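You operate a simulated robot arm through the tools that you are given. There is no shell and no other tool. Be economical: measure what you need, move in short steps, check, and stop when the job is done.

Carry out the task below with a simulated robot arm. There is one attempt and no reset: what you move stays moved.

Task
Gauge each rivet in the tube rack and sort it by length.
Fine: hang it in the length gauge, press the button, then drop it in the sorting tray's pocket for that length.

It is judged by the outcome, as a careful person would: the job done as asked, and still so three seconds after it is handed in. It fails if anything else is knocked over, pushed out of place, dropped, spilled or broken.

Robot
A 6-joint arm with a two-finger parallel gripper, fixed in place. Base frame: the origin is at the foot of the arm, x ahead of it, y to its left, z up; the work surface is at about z = 0. Readings come in m, rad, newtons and seconds.
With the tool pointing down near the work surface it reaches from about 0.14 to 0.58 m from the base axis. Its first joint turns from -1.152 to 1.152 rad. Payload 2.1 kg.
The tool frame sits at the grasp point between the pads (the TCP): z along the fingers, y along the line on which they close. The tips reach 0.03 m beyond it. The gripper opens to 0.094 m. The fingers are 0.028 m wide and 0.01 m thick; the gripper's body (0.05 by 0.096 m) begins 0.055 m behind the TCP.
Orientation is told as [roll, pitch, yaw] about the base's x, y, z axes, in that order, counted from this pose: with the fingers straight down and closing along the base's y, the tool's x points along the base's -x, its y along +y and its z along -z.

Tools
- The arm moves only by the tool arm_command. Its arguments are lists of equal length, an entry for each row: "translation": the shift along the tool's x, y, z in m, a list of three; "dr": the turn, a rotation vector about the tool's x, y, z in rad, a list of three; "jaw": the closure in counts, from 0 (fully open) to 255 (shut). In form: {"translation": [[tx, ty, tz], ...], "dr": [[wx, wy, wz], ...], "jaw": [jaw, ...]}. A call has 1 to 10 rows; each row is the pose to reach, as a shift and turn from the pose commanded when the call began, along the tool's axes at that moment. Each row takes 0.2 s and may step no farther than 0.05 m and 0.15 rad from the row before; otherwise, or with a gripper value out of range, the whole call is refused. A pose out of reach is approached as far as the arm can. The call stops where the force on the tool passes 40 N (or 10 N more than at its start, if that is more) or the arm is blocked; 0.2 s more then pass. The fingers move at their own pace (about 0.072 m/s each) and stop on an object; they squeeze with about 45 N. The grip force told is the motor's: it shows also when the fingers shut on nothing. Time passes only in rows, and 0.2 s behind the last, so rows that repeat a pose let the fingers close. It gives the time, the measured TCP pose, the force on the tool (base axes), the opening and the grip force at its end, in the units of the frame above (readings bear some noise), with the torque about the TCP (base axes, N m) and any sound that the robot's microphone picked up.
- Cameras (640 x 400 px; columns grow to the right, rows downward): "scene" is fixed at [0.0643, -0.3846, 0.4951]; the picture's right is [0.65, -0.76, 0.00], its down [-0.42, -0.36, -0.84] and it looks along [0.64, 0.54, -0.55] (base axes); focal length 345 px, centre (320, 200). "wrist" rides on the gripper at [0.076, 0.014, -0.102] in the tool frame; the picture's right is [-0.18, 0.98, 0.00], its down [-0.75, -0.14, -0.64] and it looks along [-0.63, -0.12, 0.77] (tool axes); focal length 243 px, centre (320, 200). There is no depth. A picture from a camera that has moved, and an enlarged one, comes with that camera's place and axes in the base frame and with its lens. The place of the scene camera against the robot may be out by one fixed shift of up to 0.012 m in any direction.
- snapshot(camera): a new picture of that camera. No time passes.
- zoom(camera, box): a new picture of the part [left, top, right, bottom] of that camera's present view, enlarged. No time passes.
- finish_job(): hands the job in; it is judged then, once.

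Work in short steps. Places have to be worked out from the pictures, the camera data and where the tool is seen: move nearer, look again, correct. Check each grasp and each placing, and mend what went wrong. You have 120 turns and 64 pictures in all, those below and enlarged ones among them. Open the gripper and draw the arm clear of the work before you hand the job in, unless the task says otherwise; then end with one line.

The tools are called by a JSON object that holds its "name" and its "arguments". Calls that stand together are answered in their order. arm_command: Moves the arm, as the interface text tells. Its arguments: {"type":"object","properties":{"translation":{"type":"array","items":{"type":"array","items":{"type":"number"}}},"dr":{"type":"array","items":{"type":"array","items":{"type":"number"}}},"jaw":{"type":"array","items":{"type":"number"}}},"required":["translation","dr","jaw"]} The other tools are called the same way: snapshot (camera) takes a picture; zoom (camera, box) takes an enlarged picture of a part of a camera's view; finish_job () hands the job in.

At the start:

```text
t: 0.0
position: [0.3266, -0.0024, 0.309]
ee_rot: [0.0, 0.0, 0.0]
contact_force: [-0.2, 0.3, 0.1]
wrist_torque: [0.01, -0.01, -0.02]
width: 0.0941
grasp_force: 0.0
```

scene: 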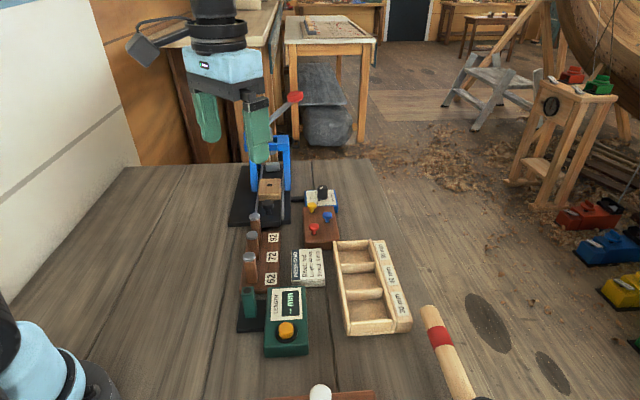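
wrist: 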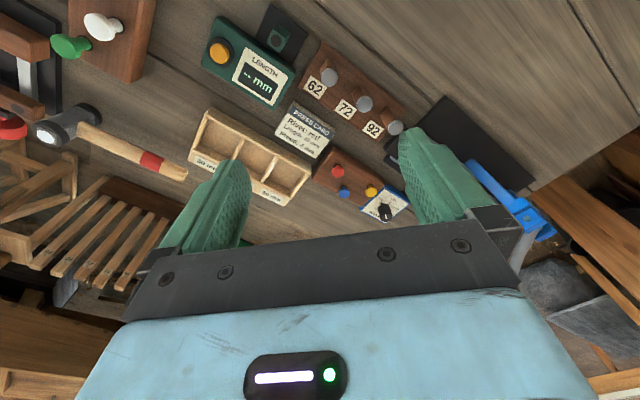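

I'll look closer at the rack, gauge, card and tray before moving.

{"name": "zoom", "arguments": {"camera": "scene", "box": [220, 180, 420, 360]}}

{"name": "zoom", "arguments": {"camera": "wrist", "box": [180, 0, 440, 220]}}

```text
2.22 times, centred on (320, 270) of scene
camera zoom: at [0.0643, -0.3846, 0.4951], right [0.65, -0.76, 0.0], down [-0.42, -0.36, -0.84], along [0.64, 0.54, -0.55], focal length 766 px, centre (320, 44)
```

zoom: 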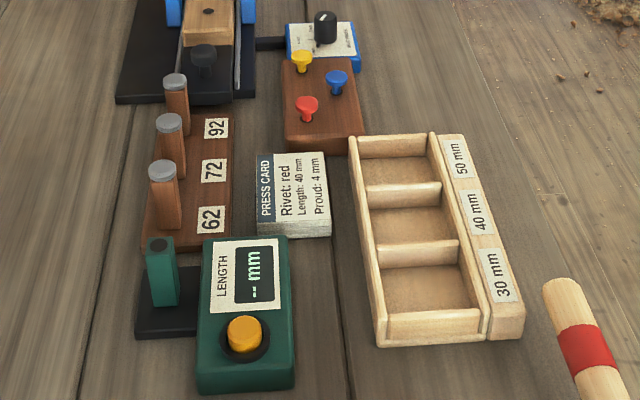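

```text
1.82 times, centred on (310, 110) of wrist
camera zoom: at [0.2491, 0.0115, 0.4107], right [0.18, 0.98, 0.0], down [0.75, -0.14, 0.64], along [0.63, -0.12, -0.77], focal length 441 px, centre (338, 364)
```

zoom: 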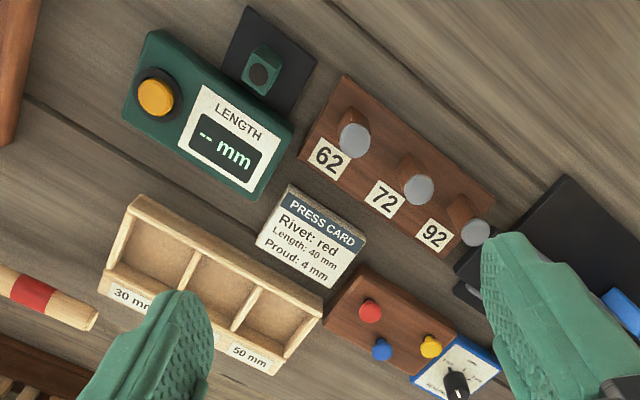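

Three grey-headed rivets stand in tubes along a line about 45° to x; the 62 head is near (0.33, 0.007). I'll turn the tool 45° so the fingers close across the row, and descend to about z=0.2 above the 62 tube to look.

{"name": "arm_command", "arguments": {"translation": [[0, 0.002, 0.02], [0, 0.004, 0.04], [-0.001, 0.006, 0.06], [-0.002, 0.008, 0.08], [-0.003, 0.009, 0.1], [-0.003, 0.009, 0.109], [-0.003, 0.009, 0.109]], "dr": [[0, 0, -0.14], [0, 0, -0.28], [0, 0, -0.42], [0, 0, -0.56], [0, 0, -0.7], [0, 0, -0.785], [0, 0, -0.785]], "jaw": [0, 0, 0, 0, 0, 0, 0]}}

{"name": "snapshot", "arguments": {"camera": "wrist"}}

{"name": "snapshot", "arguments": {"camera": "scene"}}

```text
t: 1.6
position: [0.3304, 0.0046, 0.198]
ee_rot: [0.0, 0.0, 0.787]
contact_force: [-0.1, -0.2, 0.6]
wrist_torque: [0.0, 0.0, -0.03]
width: 0.094
grasp_force: 0.0
```

```text
59 pictures are left
camera wrist: at [0.265, -0.0389, 0.3006], right [-0.57, 0.82, 0.0], down [0.63, 0.43, 0.64], along [0.53, 0.36, -0.77], focal length 243 px, centre (320, 200)
```

wrist: 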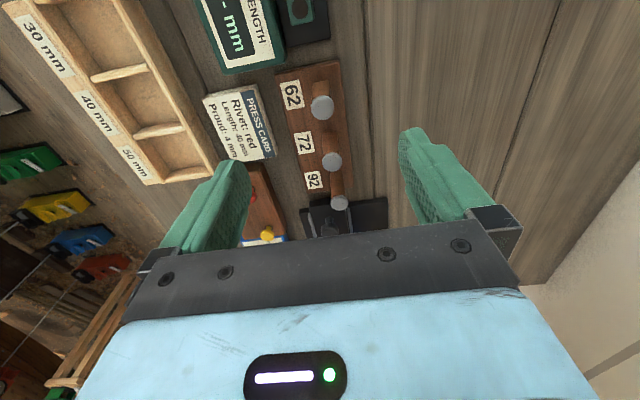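

```text
58 pictures are left
```

scene: 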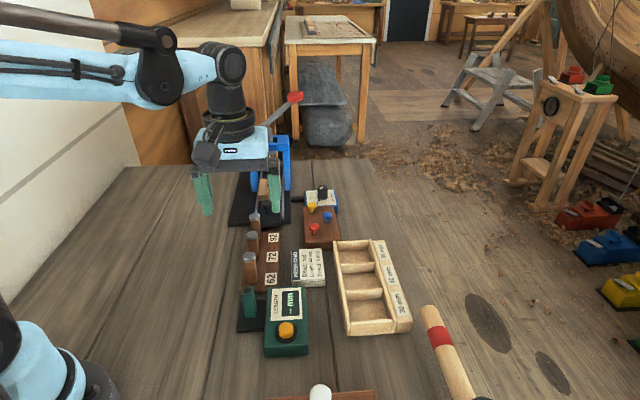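

Triangulating both wrist views gives heads at (0.330,0.007), (0.372,0.050), (0.416,0.094), top z≈0.066, and the gauge hole at (0.279,-0.046), z≈0.066. I'll zoom to see head thickness and tube shape.

{"name": "zoom", "arguments": {"camera": "scene", "box": [225, 200, 295, 335]}}

{"name": "zoom", "arguments": {"camera": "wrist", "box": [260, 60, 400, 220]}}

```text
2.96 times, centred on (260, 268) of scene
camera zoom: at [0.0643, -0.3846, 0.4951], right [0.65, -0.76, 0.0], down [-0.42, -0.36, -0.84], along [0.64, 0.54, -0.55], focal length 1022 px, centre (498, 0)
```

zoom: 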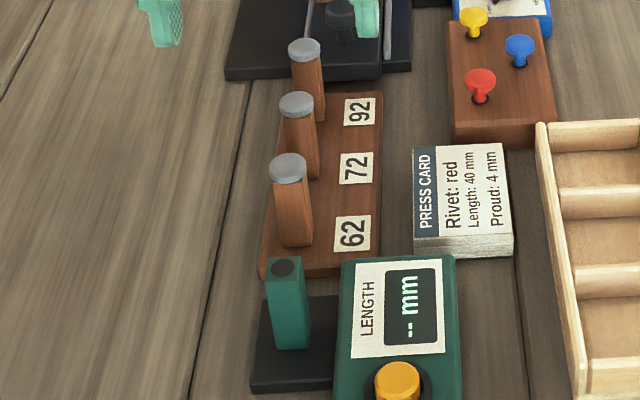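

```text
2.50 times, centred on (330, 140) of wrist
camera zoom: at [0.265, -0.0389, 0.3006], right [-0.57, 0.82, 0.0], down [0.63, 0.43, 0.64], along [0.53, 0.36, -0.77], focal length 606 px, centre (295, 350)
```

zoom: 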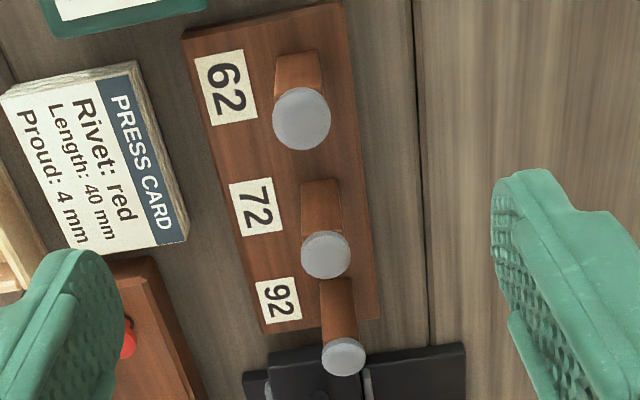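

Heads are ~22 mm wide, ~5 mm thick on square tubes, and the TCP is over the 62 head. Descend with jaw partly closed so tips reach z≈0.055.

{"name": "arm_command", "arguments": {"translation": [[0, 0, 0.03], [0, 0, 0.06], [0, 0, 0.085], [0, 0, 0.1], [0, 0, 0.108], [0, 0, 0.113], [0, 0, 0.113]], "dr": [[0, 0, 0], [0, 0, 0], [0, 0, 0], [0, 0, 0], [0, 0, 0], [0, 0, 0], [0, 0, 0]], "jaw": [120, 120, 120, 120, 120, 120, 120]}}

{"name": "snapshot", "arguments": {"camera": "wrist"}}

{"name": "zoom", "arguments": {"camera": "scene", "box": [200, 150, 340, 330]}}

```text
t: 3.2
position: [0.3287, 0.0042, 0.0873]
ee_rot: [0.001, 0.0, 0.786]
contact_force: [0.6, 0.3, -0.6]
wrist_torque: [-0.02, -0.02, 0.01]
width: 0.0498
grasp_force: 0.0
```

```text
55 pictures are left
camera wrist: at [0.264, -0.039, 0.1892], right [-0.56, 0.83, 0.0], down [0.63, 0.43, 0.64], along [0.53, 0.36, -0.77], focal length 243 px, centre (320, 200)
```

wrist: 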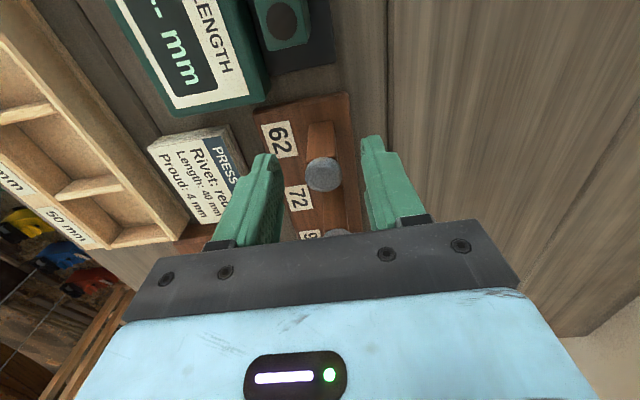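

```text
2.22 times, centred on (270, 240) of scene
camera zoom: at [0.0643, -0.3846, 0.4951], right [0.65, -0.76, 0.0], down [-0.42, -0.36, -0.84], along [0.64, 0.54, -0.55], focal length 766 px, centre (431, 111)
```

zoom: 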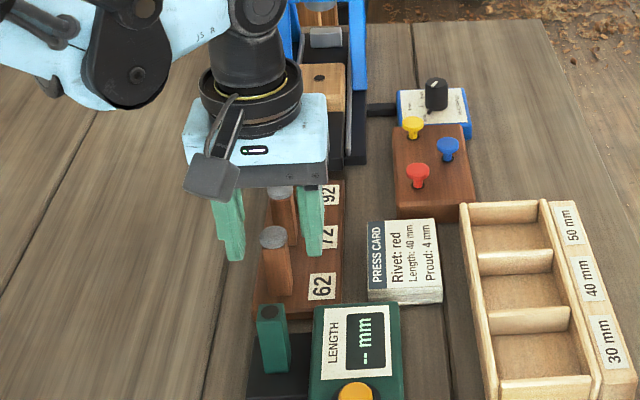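

Head appears ~3 mm ahead along the row; I correct and close.

{"name": "arm_command", "arguments": {"translation": [[-0.003, 0.0015, 0.001], [-0.0035, 0.0015, 0.001], [-0.0035, 0.0015, 0.001], [-0.0035, 0.0015, 0.001], [-0.0035, 0.0015, 0.001]], "dr": [[0, 0, 0], [0, 0, 0], [0, 0, 0], [0, 0, 0], [0, 0, 0]], "jaw": [140, 255, 255, 255, 255]}}

{"name": "snapshot", "arguments": {"camera": "wrist"}}

```text
t: 4.4
position: [0.33, 0.009, 0.0861]
ee_rot: [0.0, 0.0, 0.786]
contact_force: [-1.7, -4.5, 10.5]
wrist_torque: [-0.09, 0.02, -0.01]
width: 0.0203
grasp_force: 45.4
```

```text
53 pictures are left
camera wrist: at [0.2654, -0.0352, 0.1884], right [-0.56, 0.83, 0.0], down [0.63, 0.43, 0.64], along [0.53, 0.36, -0.77], focal length 243 px, centre (320, 200)
```

wrist: 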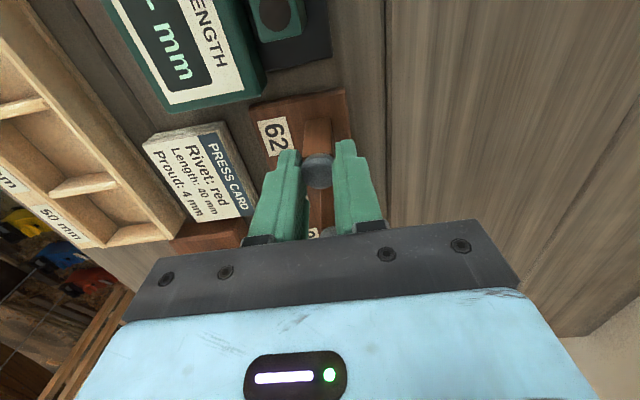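

Gripped (width 20 mm, 45 N). Lift straight up slowly, then check.

{"name": "arm_command", "arguments": {"translation": [[0, 0, -0.01], [0, 0, -0.025], [0, 0, -0.045], [0, 0, -0.065], [0, 0, -0.085], [0, 0, -0.085]], "dr": [[0, 0, 0], [0, 0, 0], [0, 0, 0], [0, 0, 0], [0, 0, 0], [0, 0, 0]], "jaw": [255, 255, 255, 255, 255, 255]}}

{"name": "zoom", "arguments": {"camera": "scene", "box": [200, 150, 340, 330]}}

{"name": "snapshot", "arguments": {"camera": "wrist"}}

```text
t: 5.8
position: [0.3317, 0.0098, 0.1707]
ee_rot: [0.0, 0.0, 0.786]
contact_force: [-0.6, 0.8, -1.1]
wrist_torque: [0.02, -0.02, 0.02]
width: 0.0204
grasp_force: 45.3
```

```text
2.22 times, centred on (270, 240) of scene
camera zoom: at [0.0643, -0.3846, 0.4951], right [0.65, -0.76, 0.0], down [-0.42, -0.36, -0.84], along [0.64, 0.54, -0.55], focal length 766 px, centre (431, 111)
```

zoom: 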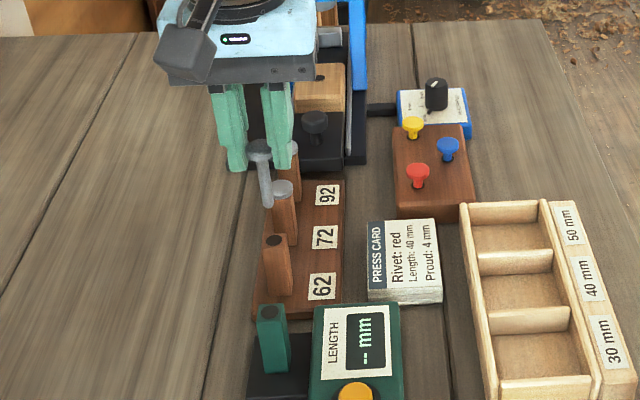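

```text
51 pictures are left
camera wrist: at [0.2661, -0.0342, 0.2728], right [-0.56, 0.83, 0.0], down [0.63, 0.43, 0.64], along [0.53, 0.36, -0.77], focal length 243 px, centre (320, 200)
```

wrist: 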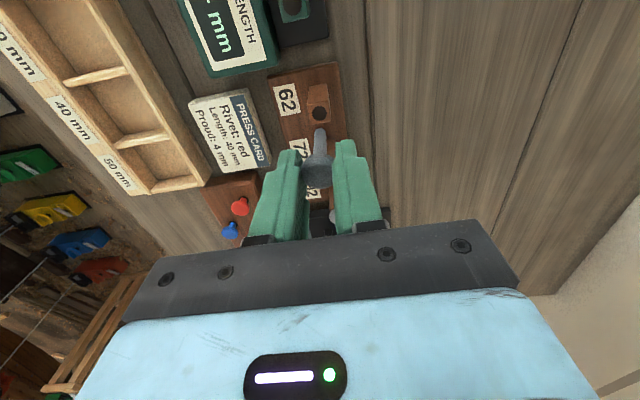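

Rivet held well and hanging straight. Moving back along the row (+0.074 tool x) to above the gauge post, keeping height.

{"name": "arm_command", "arguments": {"translation": [[0.02, 0, 0], [0.04, -0.001, 0], [0.06, -0.0017, 0], [0.074, -0.0017, 0], [0.074, -0.0017, 0]], "dr": [[0, 0, 0], [0, 0, 0], [0, 0, 0], [0, 0, 0], [0, 0, 0]], "jaw": [255, 255, 255, 255, 255]}}

{"name": "zoom", "arguments": {"camera": "wrist", "box": [220, 40, 420, 200]}}

{"name": "zoom", "arguments": {"camera": "scene", "box": [190, 180, 330, 350]}}

```text
t: 7.0
position: [0.2792, -0.0423, 0.1708]
ee_rot: [-0.001, -0.001, 0.786]
contact_force: [0.0, -0.6, -0.7]
wrist_torque: [0.0, 0.01, -0.02]
width: 0.0205
grasp_force: 45.1
```

```text
2.50 times, centred on (320, 120) of wrist
camera zoom: at [0.214, -0.0865, 0.2729], right [-0.56, 0.83, 0.0], down [0.63, 0.43, 0.64], along [0.53, 0.36, -0.77], focal length 606 px, centre (320, 400)
```

zoom: 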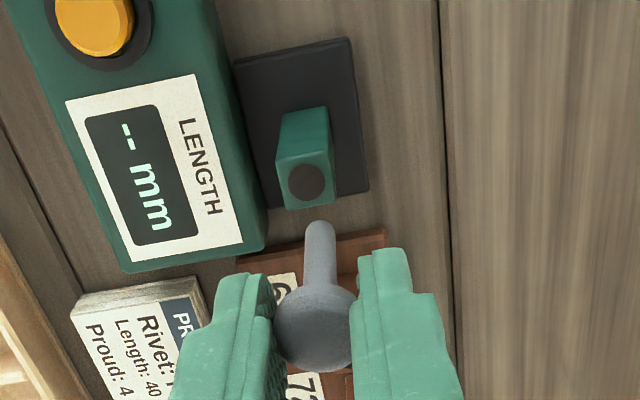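

```text
2.35 times, centred on (260, 265) of scene
camera zoom: at [0.0642, -0.3846, 0.4951], right [0.65, -0.76, 0.0], down [-0.42, -0.36, -0.84], along [0.64, 0.54, -0.55], focal length 811 px, centre (461, 47)
```

zoom: 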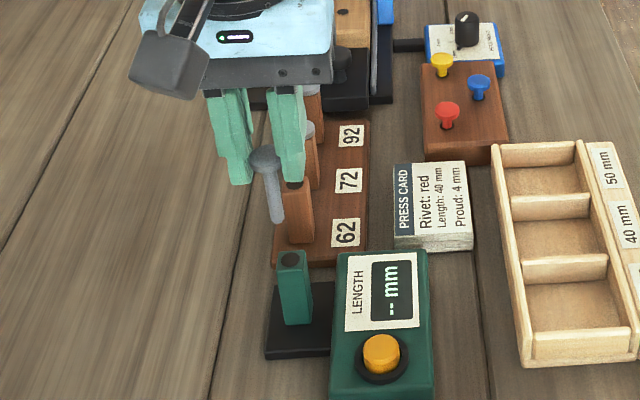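

Hole looks ~4 mm to tool −y and ~2 mm to +x of the shank. Correct and lower until the tip is just above the post, then recheck.

{"name": "arm_command", "arguments": {"translation": [[0.002, -0.004, 0.008], [0.002, -0.004, 0.019], [0.002, -0.004, 0.019]], "dr": [[0, 0, 0], [0, 0, 0], [0, 0, 0]], "jaw": [255, 255, 255]}}

{"name": "zoom", "arguments": {"camera": "wrist", "box": [270, 90, 370, 190]}}

{"name": "zoom", "arguments": {"camera": "scene", "box": [215, 220, 295, 330]}}

```text
t: 7.8
position: [0.2817, -0.047, 0.15]
ee_rot: [-0.002, 0.0, 0.786]
contact_force: [-0.1, 0.3, -1.1]
wrist_torque: [0.0, 0.0, 0.01]
width: 0.0202
grasp_force: 45.1
```

```text
4.00 times, centred on (320, 140) of wrist
camera zoom: at [0.2166, -0.0915, 0.2531], right [-0.56, 0.83, 0.0], down [0.63, 0.43, 0.64], along [0.53, 0.36, -0.77], focal length 970 px, centre (320, 440)
```

zoom: 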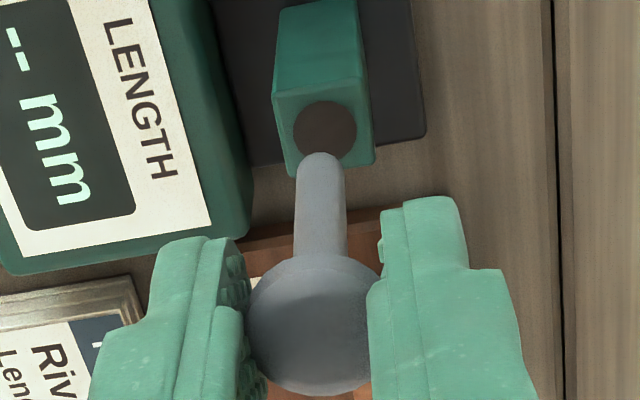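

```text
3.64 times, centred on (255, 275) of scene
camera zoom: at [0.0643, -0.3846, 0.4951], right [0.65, -0.76, 0.0], down [-0.42, -0.36, -0.84], along [0.64, 0.54, -0.55], focal length 1254 px, centre (556, -73)
```

zoom: 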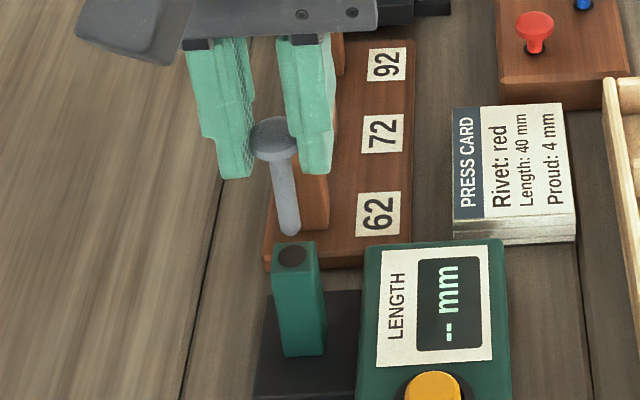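

Both views agree: shift ~1.5 mm +x, ~1 mm +y, then lower the shank into the hole, watching force.

{"name": "arm_command", "arguments": {"translation": [[0.0015, 0.001, 0.0], [0.0015, 0.001, 0.008], [0.0015, 0.001, 0.014], [0.0015, 0.001, 0.02], [0.0015, 0.001, 0.026], [0.0015, 0.001, 0.026]], "dr": [[0, 0, 0], [0, 0, 0], [0, 0, 0], [0, 0, 0], [0, 0, 0], [0, 0, 0]], "jaw": [255, 255, 255, 255, 255, 255]}}

{"name": "zoom", "arguments": {"camera": "scene", "box": [215, 220, 295, 330]}}

```text
t: 9.2
position: [0.2801, -0.049, 0.1246]
ee_rot: [0.0, 0.001, 0.786]
contact_force: [0.1, -0.3, 0.6]
wrist_torque: [-0.02, -0.02, -0.03]
width: 0.0204
grasp_force: 45.4
```

```text
3.64 times, centred on (255, 275) of scene
camera zoom: at [0.0643, -0.3846, 0.4951], right [0.65, -0.76, 0.0], down [-0.42, -0.36, -0.84], along [0.64, 0.54, -0.55], focal length 1254 px, centre (556, -73)
```

zoom: 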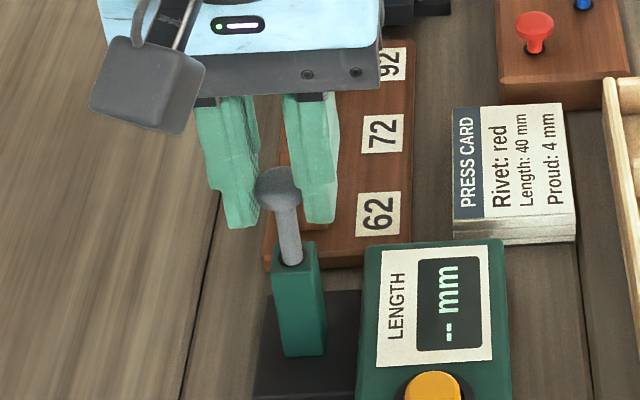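

The shank is in the hole with no contact force. Continue down until the head nearly seats.

{"name": "arm_command", "arguments": {"translation": [[0, 0, 0.01], [0, 0, 0.02], [0, 0, 0.028], [0, 0, 0.033], [0, 0, 0.036], [0, 0, 0.036]], "dr": [[0, 0, 0], [0, 0, 0], [0, 0, 0], [0, 0, 0], [0, 0, 0], [0, 0, 0]], "jaw": [255, 255, 255, 255, 255, 255]}}

{"name": "zoom", "arguments": {"camera": "scene", "box": [215, 220, 295, 330]}}

```text
t: 10.6
position: [0.2788, -0.0485, 0.0885]
ee_rot: [0.0, 0.0, 0.787]
contact_force: [0.2, 0.3, 0.3]
wrist_torque: [-0.04, -0.01, -0.01]
width: 0.0203
grasp_force: 44.5
```

```text
3.64 times, centred on (255, 275) of scene
camera zoom: at [0.0643, -0.3846, 0.4951], right [0.65, -0.76, 0.0], down [-0.42, -0.36, -0.84], along [0.64, 0.54, -0.55], focal length 1254 px, centre (556, -73)
```

zoom: 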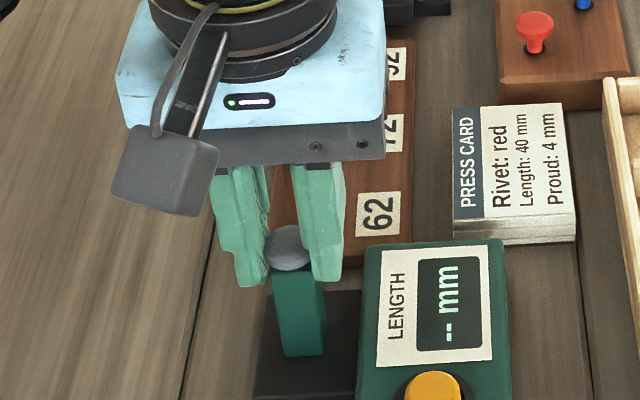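

Head nearly seated, no force. Release gently and raise clear.

{"name": "arm_command", "arguments": {"translation": [[0, 0, 0], [0, 0, 0], [0, 0, -0.02], [0, 0, -0.05], [0, 0, -0.08], [0, 0, -0.08]], "dr": [[0, 0, 0], [0, 0, 0], [0, 0, 0], [0, 0, 0], [0, 0, 0], [0, 0, 0]], "jaw": [130, 130, 130, 130, 130, 130]}}

{"name": "snapshot", "arguments": {"camera": "wrist"}}

{"name": "zoom", "arguments": {"camera": "scene", "box": [215, 220, 335, 370]}}

```text
t: 12.0
position: [0.2773, -0.0483, 0.1699]
ee_rot: [-0.001, 0.0, 0.784]
contact_force: [-0.1, 0.3, 0.7]
wrist_torque: [0.0, 0.0, -0.02]
width: 0.0463
grasp_force: 0.1
```

```text
44 pictures are left
camera wrist: at [0.2131, -0.0906, 0.2726], right [-0.56, 0.83, 0.0], down [0.63, 0.43, 0.64], along [0.53, 0.36, -0.77], focal length 243 px, centre (320, 200)
```

wrist: 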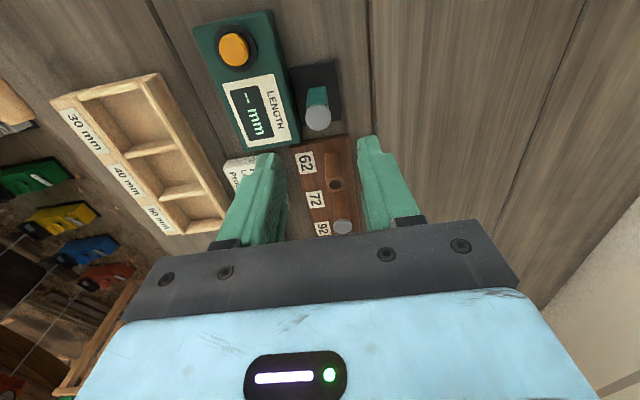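

```text
2.67 times, centred on (275, 295) of scene
camera zoom: at [0.0643, -0.3846, 0.4951], right [0.65, -0.76, 0.0], down [-0.42, -0.36, -0.84], along [0.64, 0.54, -0.55], focal length 920 px, centre (440, -53)
```

zoom: 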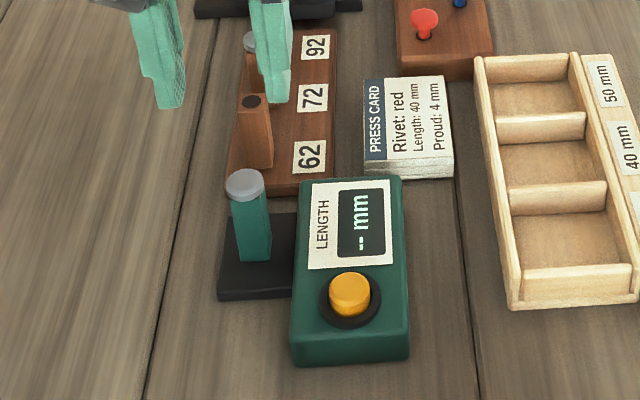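

Rivet hangs in the gauge. Button estimated at (0.2825, −0.131), top z≈0.037; I close the fingers, move above it and look.

{"name": "arm_command", "arguments": {"translation": [[0.015, -0.016, 0], [0.03, -0.035, 0], [0.045, -0.05, 0], [0.055, -0.0624, 0.02], [0.055, -0.0624, 0.05], [0.055, -0.0624, 0.07], [0.055, -0.0624, 0.07]], "dr": [[0, 0, 0], [0, 0, 0], [0, 0, 0], [0, 0, 0], [0, 0, 0], [0, 0, 0], [0, 0, 0]], "jaw": [255, 255, 255, 255, 255, 255, 255]}}

{"name": "snapshot", "arguments": {"camera": "wrist"}}

{"name": "zoom", "arguments": {"camera": "scene", "box": [215, 220, 335, 370]}}

```text
t: 13.6
position: [0.2847, -0.1324, 0.0988]
ee_rot: [-0.001, 0.0, 0.787]
contact_force: [0.5, 0.4, 0.4]
wrist_torque: [0.0, -0.01, 0.02]
width: 0.0
grasp_force: 32.9
```

```text
42 pictures are left
camera wrist: at [0.2186, -0.1767, 0.2014], right [-0.56, 0.83, 0.0], down [0.63, 0.43, 0.64], along [0.53, 0.36, -0.77], focal length 243 px, centre (320, 200)
```

wrist: 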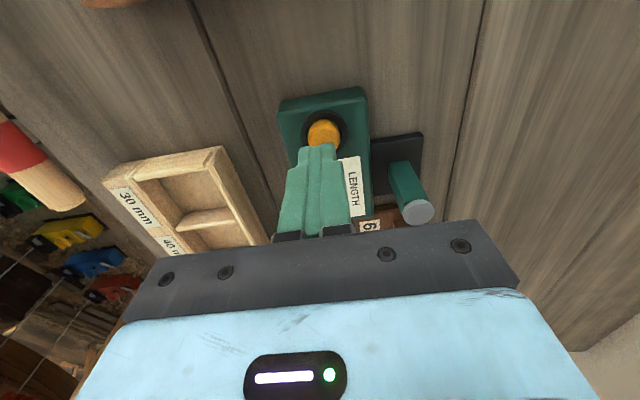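

```text
2.67 times, centred on (275, 295) of scene
camera zoom: at [0.0642, -0.3846, 0.4951], right [0.65, -0.76, 0.0], down [-0.42, -0.36, -0.84], along [0.64, 0.54, -0.55], focal length 920 px, centre (440, -53)
```

zoom: 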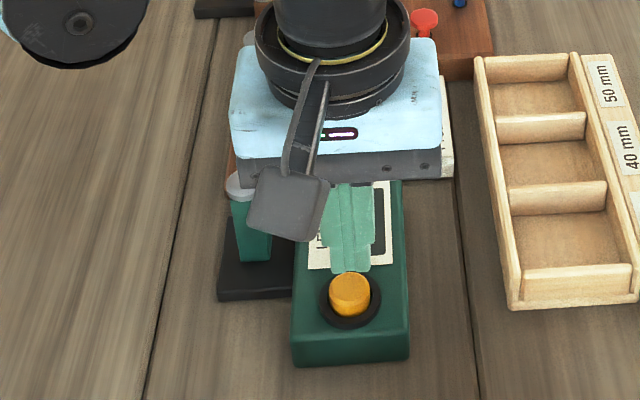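

Button is ~3 mm behind the TCP. Adjust and press down in small steps, watching force and sound.

{"name": "arm_command", "arguments": {"translation": [[0.003, 0.002, 0.01], [0.003, 0.002, 0.02], [0.003, 0.002, 0.026], [0.003, 0.002, 0.029], [0.003, 0.002, 0.031], [0.003, 0.002, 0.033]], "dr": [[0, 0, 0], [0, 0, 0], [0, 0, 0], [0, 0, 0], [0, 0, 0], [0, 0, 0]], "jaw": [255, 255, 255, 255, 255, 255]}}

{"name": "zoom", "arguments": {"camera": "scene", "box": [215, 220, 335, 370]}}

```text
t: 15.0
position: [0.2817, -0.1312, 0.0663]
ee_rot: [0.001, -0.002, 0.784]
contact_force: [-3.1, 3.2, 9.6]
wrist_torque: [0.1, 0.06, 0.02]
width: 0.0
grasp_force: 33.1
heard: click
```

```text
2.67 times, centred on (275, 295) of scene
camera zoom: at [0.0642, -0.3845, 0.4952], right [0.65, -0.76, 0.0], down [-0.42, -0.36, -0.84], along [0.64, 0.54, -0.55], focal length 920 px, centre (440, -53)
```

zoom: 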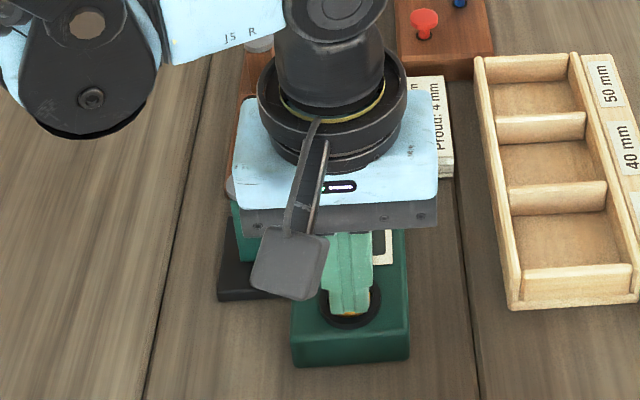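

Click heard. Lift and return above the gauge, opening the jaws, and read the display.

{"name": "arm_command", "arguments": {"translation": [[0, 0, -0.03], [0, 0, -0.065], [0, 0, -0.1], [-0.02, 0.02, -0.103], [-0.04, 0.04, -0.103], [-0.058, 0.0604, -0.103], [-0.058, 0.0604, -0.103]], "dr": [[0, 0, 0], [0, 0, 0], [0, 0, 0], [0, 0, 0], [0, 0, 0], [0, 0, 0], [0, 0, 0]], "jaw": [255, 255, 200, 130, 130, 130, 130]}}

{"name": "zoom", "arguments": {"camera": "wrist", "box": [180, 0, 400, 240]}}

```text
t: 16.6
position: [0.2781, -0.0486, 0.1711]
ee_rot: [0.0, -0.001, 0.786]
contact_force: [0.8, 0.0, 0.2]
wrist_torque: [-0.03, -0.02, -0.05]
width: 0.0461
grasp_force: 0.0
```

```text
1.67 times, centred on (290, 120) of wrist
camera zoom: at [0.2134, -0.0915, 0.2728], right [-0.56, 0.83, 0.0], down [0.63, 0.43, 0.64], along [0.53, 0.36, -0.77], focal length 404 px, centre (370, 333)
```

zoom: 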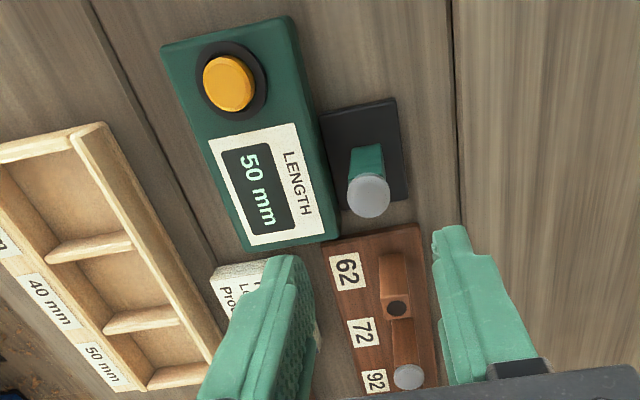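

Display reads 50 mm. Re-grasp the rivet: descend straight to the release height and close.

{"name": "arm_command", "arguments": {"translation": [[-0.001, 0, 0.03], [-0.001, 0, 0.06], [-0.001, 0, 0.075], [-0.001, 0, 0.082], [-0.001, 0, 0.082], [-0.001, 0, 0.082], [-0.001, 0, 0.082]], "dr": [[0, 0, 0], [0, 0, 0], [0, 0, 0], [0, 0, 0], [0, 0, 0], [0, 0, 0], [0, 0, 0]], "jaw": [130, 130, 130, 130, 255, 255, 255]}}

{"name": "arm_command", "arguments": {"translation": [[0, 0, -0.015], [0, 0, -0.04], [0, 0, -0.07], [0, 0, -0.1], [0, 0, -0.1]], "dr": [[0, 0, 0], [0, 0, 0], [0, 0, 0], [0, 0, 0], [0, 0, 0]], "jaw": [255, 255, 255, 255, 255]}}

{"name": "snapshot", "arguments": {"camera": "wrist"}}

```text
t: 18.2
position: [0.2802, -0.0463, 0.0876]
ee_rot: [0.001, 0.0, 0.786]
contact_force: [0.6, -0.4, -0.8]
wrist_torque: [0.03, 0.0, 0.03]
width: 0.0207
grasp_force: 44.9
```

```text
t: 19.4
position: [0.2813, -0.0469, 0.1887]
ee_rot: [0.002, 0.0, 0.784]
contact_force: [0.7, 0.3, -1.0]
wrist_torque: [0.03, -0.01, -0.02]
width: 0.0204
grasp_force: 45.3
```

```text
38 pictures are left
camera wrist: at [0.2157, -0.0904, 0.2916], right [-0.56, 0.83, 0.0], down [0.63, 0.43, 0.64], along [0.53, 0.36, -0.77], focal length 243 px, centre (320, 200)
```

wrist: 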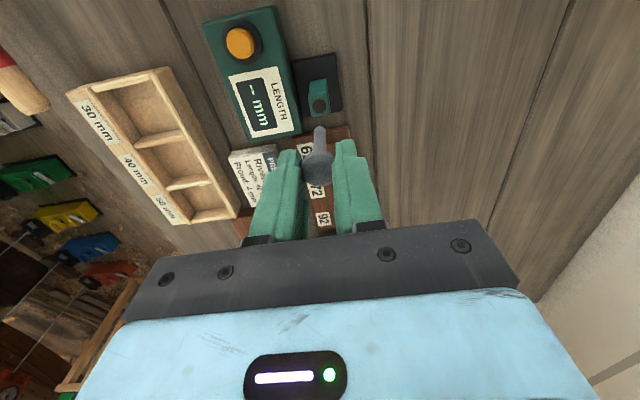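

Held. The 50 mm pocket is at about (0.515, −0.102) by both cameras. Travel there at this height and look again.

{"name": "arm_command", "arguments": {"translation": [[-0.018, -0.03, 0], [-0.036, -0.06, 0], [-0.054, -0.09, 0], [-0.072, -0.12, 0], [-0.09, -0.15, 0], [-0.108, -0.18, 0], [-0.124, -0.2065, 0], [-0.124, -0.2065, 0]], "dr": [[0, 0, 0], [0, 0, 0], [0, 0, 0], [0, 0, 0], [0, 0, 0], [0, 0, 0], [0, 0, 0], [0, 0, 0]], "jaw": [255, 255, 255, 255, 255, 255, 255, 255]}}

{"name": "snapshot", "arguments": {"camera": "wrist"}}

{"name": "snapshot", "arguments": {"camera": "scene"}}

```text
t: 21.2
position: [0.5184, -0.1027, 0.1877]
ee_rot: [0.0, -0.001, 0.786]
contact_force: [1.1, -0.2, -0.5]
wrist_torque: [0.01, 0.02, 0.04]
width: 0.0202
grasp_force: 44.9
```

```text
37 pictures are left
camera wrist: at [0.4524, -0.1453, 0.2907], right [-0.56, 0.83, 0.0], down [0.63, 0.43, 0.64], along [0.53, 0.36, -0.77], focal length 243 px, centre (320, 200)
```

wrist: 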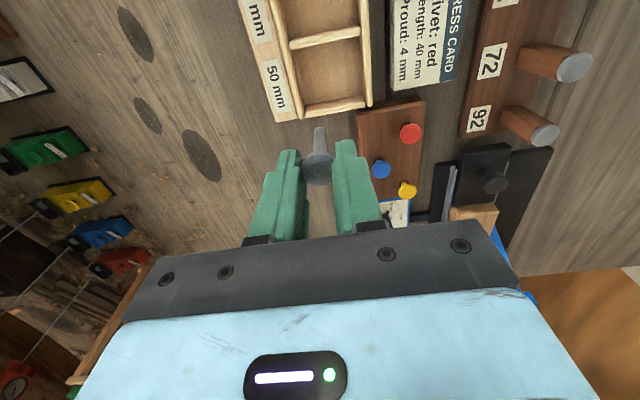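

```text
36 pictures are left
```

scene: 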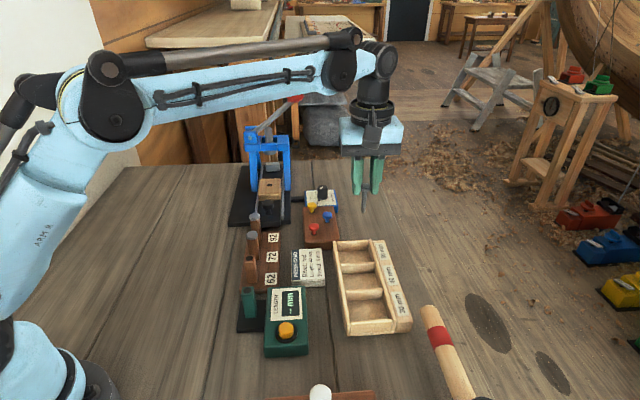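

From directly above, the pocket center is offset (+8, +14 mm) in tool axes. Shift and lower partway, then check.

{"name": "arm_command", "arguments": {"translation": [[0.008, 0.014, 0.0], [0.008, 0.014, 0.03], [0.008, 0.014, 0.06], [0.008, 0.014, 0.075], [0.008, 0.014, 0.075]], "dr": [[0, 0, 0], [0, 0, 0], [0, 0, 0], [0, 0, 0], [0, 0, 0]], "jaw": [255, 255, 255, 255, 255]}}

{"name": "snapshot", "arguments": {"camera": "wrist"}}

{"name": "zoom", "arguments": {"camera": "scene", "box": [300, 180, 420, 340]}}

```text
t: 22.4
position: [0.4973, -0.1013, 0.1117]
ee_rot: [0.0, -0.001, 0.786]
contact_force: [0.4, -1.5, -1.3]
wrist_torque: [-0.02, -0.03, 0.0]
width: 0.0204
grasp_force: 44.9
```

```text
35 pictures are left
camera wrist: at [0.4322, -0.1444, 0.2134], right [-0.56, 0.83, 0.0], down [0.63, 0.43, 0.64], along [0.53, 0.36, -0.77], focal length 243 px, centre (320, 200)
```

wrist: 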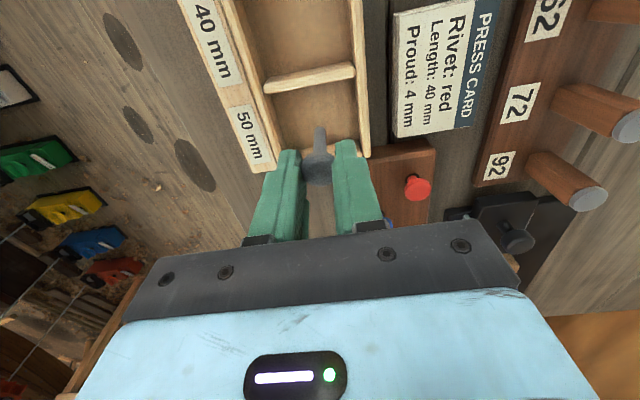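

```text
2.50 times, centred on (360, 260) of scene
camera zoom: at [0.0643, -0.3846, 0.4951], right [0.65, -0.76, 0.0], down [-0.42, -0.36, -0.84], along [0.64, 0.54, -0.55], focal length 862 px, centre (220, 50)
```

zoom: 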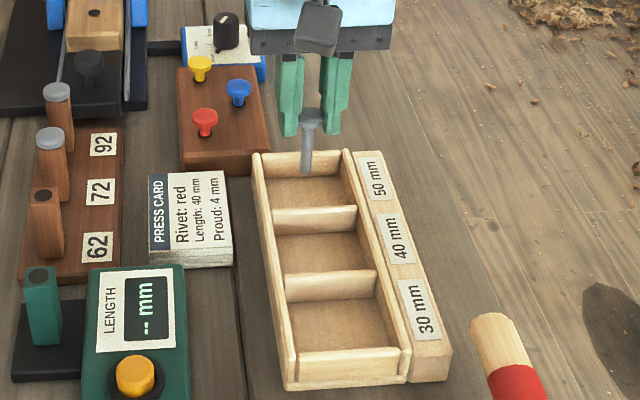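

The shank is centred over the 50 mm pocket. Lower so the tip is just above the floor, then open.

{"name": "arm_command", "arguments": {"translation": [[0, 0, 0.015], [0, 0, 0.025], [0, 0, 0.032], [0, 0, 0.032], [0, 0, 0.032], [0, 0, 0.032], [0, 0, 0.01], [0, 0, -0.03], [0, 0, -0.07], [0, 0, -0.08]], "dr": [[0, 0, 0], [0, 0, 0], [0, 0, 0], [0, 0, 0], [0, 0, 0], [0, 0, 0], [0, 0, 0], [0, 0, 0], [0, 0, 0], [0, 0, 0]], "jaw": [255, 255, 255, 255, 160, 160, 150, 130, 130, 130]}}

{"name": "snapshot", "arguments": {"camera": "wrist"}}

{"name": "zoom", "arguments": {"camera": "scene", "box": [300, 180, 420, 340]}}

```text
t: 24.6
position: [0.5004, -0.1021, 0.1905]
ee_rot: [0.0, 0.0, 0.785]
contact_force: [-0.2, 0.1, 0.1]
wrist_torque: [-0.01, 0.01, 0.0]
width: 0.0463
grasp_force: 0.0
```

```text
33 pictures are left
camera wrist: at [0.4349, -0.1466, 0.2935], right [-0.56, 0.83, 0.0], down [0.63, 0.43, 0.64], along [0.53, 0.36, -0.77], focal length 243 px, centre (320, 200)
```

wrist: 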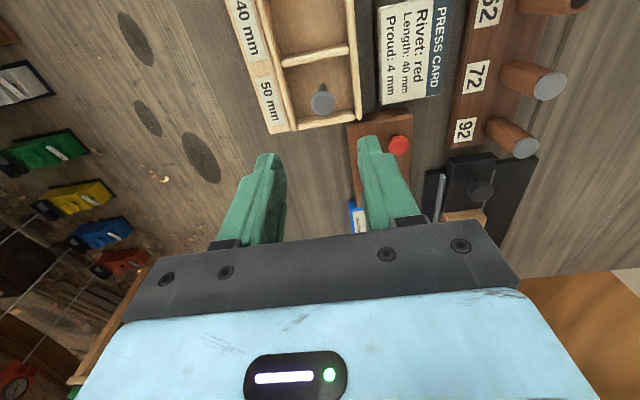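

```text
2.50 times, centred on (360, 260) of scene
camera zoom: at [0.0643, -0.3846, 0.4951], right [0.65, -0.76, 0.0], down [-0.42, -0.36, -0.84], along [0.64, 0.54, -0.55], focal length 862 px, centre (220, 50)
```

zoom: 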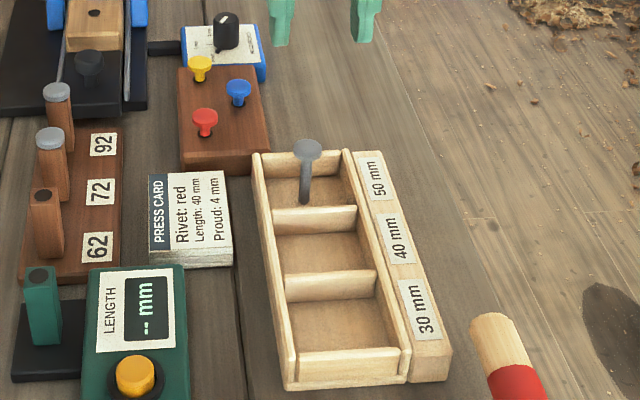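

The rivet sits in the 50 mm pocket (standing, well confined). Next: travel to above rivet 72 at about (0.373, 0.052).

{"name": "arm_command", "arguments": {"translation": [[-0.003, 0.03, 0], [-0.006, 0.06, 0], [-0.009, 0.09, 0], [-0.012, 0.12, 0], [-0.016, 0.15, 0], [-0.02, 0.18, 0], [-0.0204, 0.1982, 0], [-0.0204, 0.1982, 0]], "dr": [[0, 0, 0], [0, 0, 0], [0, 0, 0], [0, 0, 0], [0, 0, 0], [0, 0, 0], [0, 0, 0], [0, 0, 0]], "jaw": [130, 130, 130, 130, 130, 130, 130, 130]}}

{"name": "snapshot", "arguments": {"camera": "wrist"}}

```text
t: 26.4
position: [0.3741, 0.0526, 0.1903]
ee_rot: [0.001, 0.001, 0.786]
contact_force: [0.7, -0.3, 0.1]
wrist_torque: [0.01, 0.01, 0.02]
width: 0.0461
grasp_force: 0.0
```

```text
31 pictures are left
camera wrist: at [0.3078, 0.0089, 0.2935], right [-0.56, 0.83, 0.0], down [0.63, 0.43, 0.64], along [0.53, 0.36, -0.77], focal length 243 px, centre (320, 200)
```

wrist: 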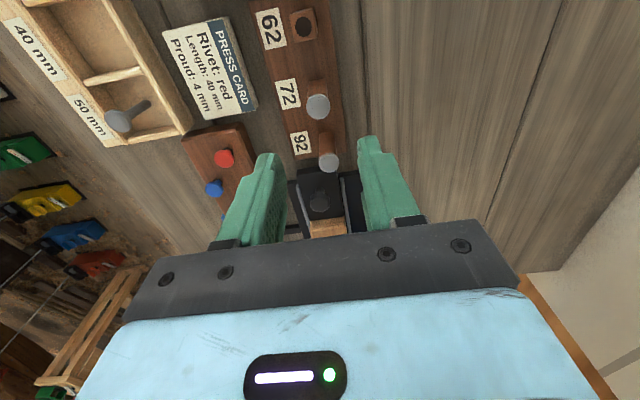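

Aligned over rivet 72. Descend, close, and lift.

{"name": "arm_command", "arguments": {"translation": [[0, 0, 0.03], [0, 0, 0.06], [0, 0, 0.085], [0, 0, 0.098], [0, 0, 0.104], [0, 0, 0.104], [0, 0, 0.104], [0, 0, 0.104]], "dr": [[0, 0, 0], [0, 0, 0], [0, 0, 0], [0, 0, 0], [0, 0, 0], [0, 0, 0], [0, 0, 0], [0, 0, 0]], "jaw": [130, 130, 130, 130, 130, 255, 255, 255]}}

{"name": "arm_command", "arguments": {"translation": [[0, 0, -0.01], [0, 0, -0.025], [0, 0, -0.045], [0, 0, -0.065], [0, 0, -0.085], [0, 0, -0.085]], "dr": [[0, 0, 0], [0, 0, 0], [0, 0, 0], [0, 0, 0], [0, 0, 0], [0, 0, 0]], "jaw": [255, 255, 255, 255, 255, 255]}}

{"name": "snapshot", "arguments": {"camera": "wrist"}}

```text
t: 28.2
position: [0.3736, 0.052, 0.0873]
ee_rot: [-0.002, 0.001, 0.783]
contact_force: [9.2, -8.0, -3.8]
wrist_torque: [-0.11, -0.2, 0.06]
width: 0.0204
grasp_force: 45.2
```

```text
t: 29.6
position: [0.3748, 0.0545, 0.1722]
ee_rot: [0.0, 0.001, 0.785]
contact_force: [0.5, 0.6, -0.6]
wrist_torque: [0.02, -0.04, 0.02]
width: 0.0206
grasp_force: 45.4
```

```text
30 pictures are left
camera wrist: at [0.3091, 0.0102, 0.2753], right [-0.56, 0.83, 0.0], down [0.63, 0.43, 0.64], along [0.53, 0.36, -0.77], focal length 243 px, centre (320, 200)
```

wrist: 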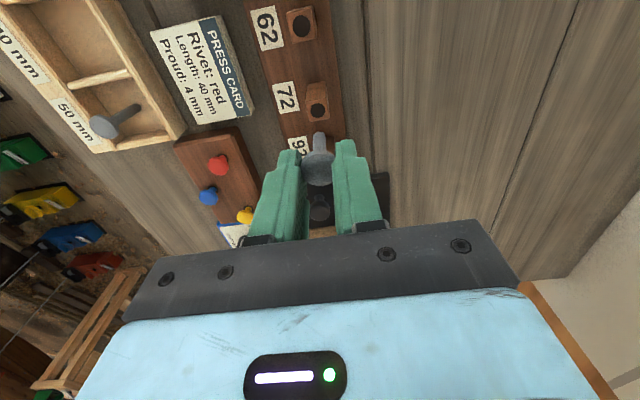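

Rivet held. By commanded bookkeeping, the gauge hole lies (+0.1374, −0.0057) in tool axes; go there and lower a bit, then check.

{"name": "arm_command", "arguments": {"translation": [[0.035, -0.002, 0], [0.07, -0.004, 0], [0.105, -0.0057, 0], [0.1374, -0.0057, 0], [0.1374, -0.0057, 0.012], [0.1374, -0.0057, 0.024], [0.1374, -0.0057, 0.024]], "dr": [[0, 0, 0], [0, 0, 0], [0, 0, 0], [0, 0, 0], [0, 0, 0], [0, 0, 0], [0, 0, 0]], "jaw": [255, 255, 255, 255, 255, 255, 255]}}

{"name": "zoom", "arguments": {"camera": "wrist", "box": [270, 90, 370, 190]}}

{"name": "zoom", "arguments": {"camera": "scene", "box": [215, 220, 295, 330]}}

```text
t: 31.2
position: [0.2792, -0.0478, 0.1482]
ee_rot: [0.001, 0.002, 0.784]
contact_force: [-0.4, 0.6, -0.9]
wrist_torque: [0.0, 0.0, -0.06]
width: 0.0204
grasp_force: 44.9
```

```text
4.00 times, centred on (320, 140) of wrist
camera zoom: at [0.2141, -0.0926, 0.2516], right [-0.56, 0.83, 0.0], down [0.63, 0.43, 0.64], along [0.53, 0.36, -0.77], focal length 970 px, centre (320, 440)
```

zoom: 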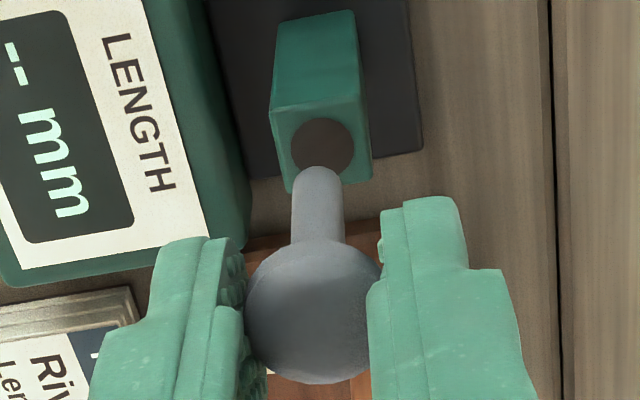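

```text
3.64 times, centred on (255, 275) of scene
camera zoom: at [0.0643, -0.3846, 0.4951], right [0.65, -0.76, 0.0], down [-0.42, -0.36, -0.84], along [0.64, 0.54, -0.55], focal length 1254 px, centre (556, -73)
```

zoom: 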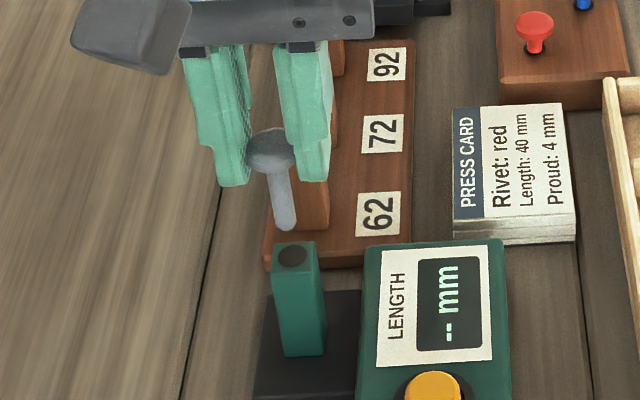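

Shank needs ~2 mm shift toward tool −x. Correct and lower in.

{"name": "arm_command", "arguments": {"translation": [[-0.002, 0, 0.008], [-0.002, 0, 0.018], [-0.002, 0, 0.028], [-0.002, 0, 0.036], [-0.002, 0, 0.036]], "dr": [[0, 0, 0], [0, 0, 0], [0, 0, 0], [0, 0, 0], [0, 0, 0]], "jaw": [255, 255, 255, 255, 255]}}

{"name": "zoom", "arguments": {"camera": "scene", "box": [215, 220, 295, 330]}}

```text
t: 32.4
position: [0.2814, -0.047, 0.1129]
ee_rot: [-0.002, 0.0, 0.786]
contact_force: [1.2, -0.5, -0.7]
wrist_torque: [-0.03, 0.0, 0.02]
width: 0.0203
grasp_force: 45.0
```

```text
3.64 times, centred on (255, 275) of scene
camera zoom: at [0.0643, -0.3846, 0.4951], right [0.65, -0.76, 0.0], down [-0.42, -0.36, -0.84], along [0.64, 0.54, -0.55], focal length 1254 px, centre (556, -73)
```

zoom: 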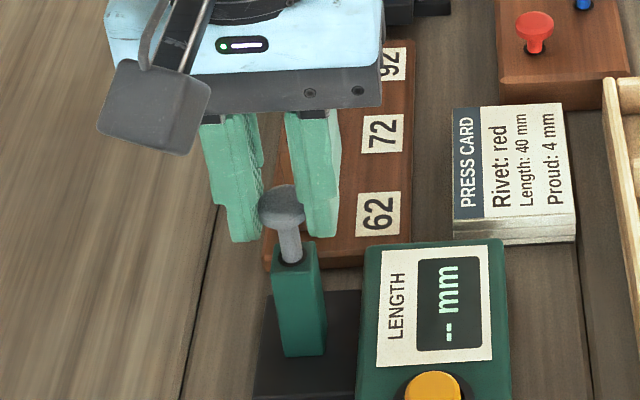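

It's in the hole. Lower to seat, release, and raise.

{"name": "arm_command", "arguments": {"translation": [[0, 0, 0.012], [0, 0, 0.021], [0, 0, 0.025], [0, 0, 0.025], [0, 0, 0.025], [0, 0, 0.025], [0, 0, 0.0], [0, 0, -0.03], [0, 0, -0.055], [0, 0, -0.055]], "dr": [[0, 0, 0], [0, 0, 0], [0, 0, 0], [0, 0, 0], [0, 0, 0], [0, 0, 0], [0, 0, 0], [0, 0, 0], [0, 0, 0], [0, 0, 0]], "jaw": [255, 255, 255, 255, 130, 130, 130, 130, 130, 130]}}

{"name": "zoom", "arguments": {"camera": "wrist", "box": [180, 0, 400, 240]}}

```text
t: 34.6
position: [0.2814, -0.0476, 0.1677]
ee_rot: [0.0, 0.001, 0.784]
contact_force: [0.9, 0.3, -0.6]
wrist_torque: [0.0, 0.02, 0.0]
width: 0.0461
grasp_force: 0.0
```

```text
1.67 times, centred on (290, 120) of wrist
camera zoom: at [0.2168, -0.0916, 0.2702], right [-0.56, 0.83, 0.0], down [0.63, 0.43, 0.64], along [0.53, 0.36, -0.77], focal length 404 px, centre (370, 333)
```

zoom: 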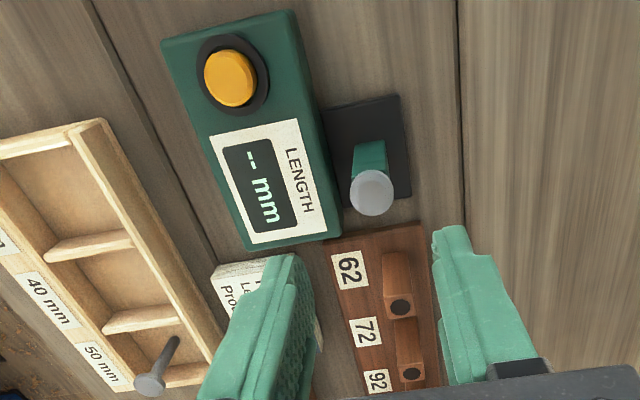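

Hung properly. Press the button with the same relative move, then return.

{"name": "arm_command", "arguments": {"translation": [[0.02, -0.02, 0], [0.04, -0.04, 0], [0.06, -0.0604, 0], [0.06, -0.0604, 0.04], [0.06, -0.0604, 0.08], [0.06, -0.0604, 0.095], [0.06, -0.0604, 0.099], [0.06, -0.0604, 0.101], [0.06, -0.0604, 0.103]], "dr": [[0, 0, 0], [0, 0, 0], [0, 0, 0], [0, 0, 0], [0, 0, 0], [0, 0, 0], [0, 0, 0], [0, 0, 0], [0, 0, 0]], "jaw": [255, 255, 255, 255, 255, 255, 255, 255, 255]}}

```text
t: 36.6
position: [0.2833, -0.1319, 0.0639]
ee_rot: [-0.001, -0.003, 0.787]
contact_force: [4.8, 4.7, 29.6]
wrist_torque: [0.08, -0.01, -0.07]
width: 0.0
grasp_force: 33.4
heard: click
```

Click heard. Raise, return over the gauge, and read.

{"name": "arm_command", "arguments": {"translation": [[0, 0, -0.03], [0, 0, -0.065], [0, 0, -0.1], [-0.02, 0.02, -0.103], [-0.04, 0.04, -0.103], [-0.06, 0.0604, -0.103], [-0.06, 0.0604, -0.103]], "dr": [[0, 0, 0], [0, 0, 0], [0, 0, 0], [0, 0, 0], [0, 0, 0], [0, 0, 0], [0, 0, 0]], "jaw": [255, 255, 200, 130, 130, 130, 130]}}

{"name": "zoom", "arguments": {"camera": "wrist", "box": [180, 0, 400, 240]}}

```text
t: 38.2
position: [0.2801, -0.045, 0.1697]
ee_rot: [0.0, -0.001, 0.786]
contact_force: [0.4, -0.9, -0.1]
wrist_torque: [-0.01, 0.02, 0.0]
width: 0.046
grasp_force: 0.0
```

```text
1.67 times, centred on (290, 120) of wrist
camera zoom: at [0.2152, -0.0902, 0.2719], right [-0.56, 0.83, 0.0], down [0.63, 0.43, 0.64], along [0.53, 0.36, -0.77], focal length 404 px, centre (370, 333)
```

zoom: 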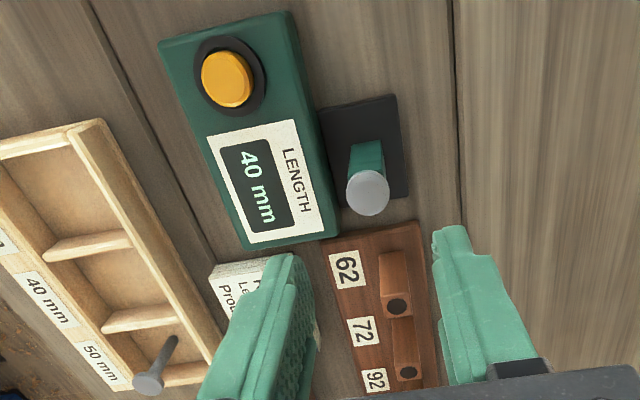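

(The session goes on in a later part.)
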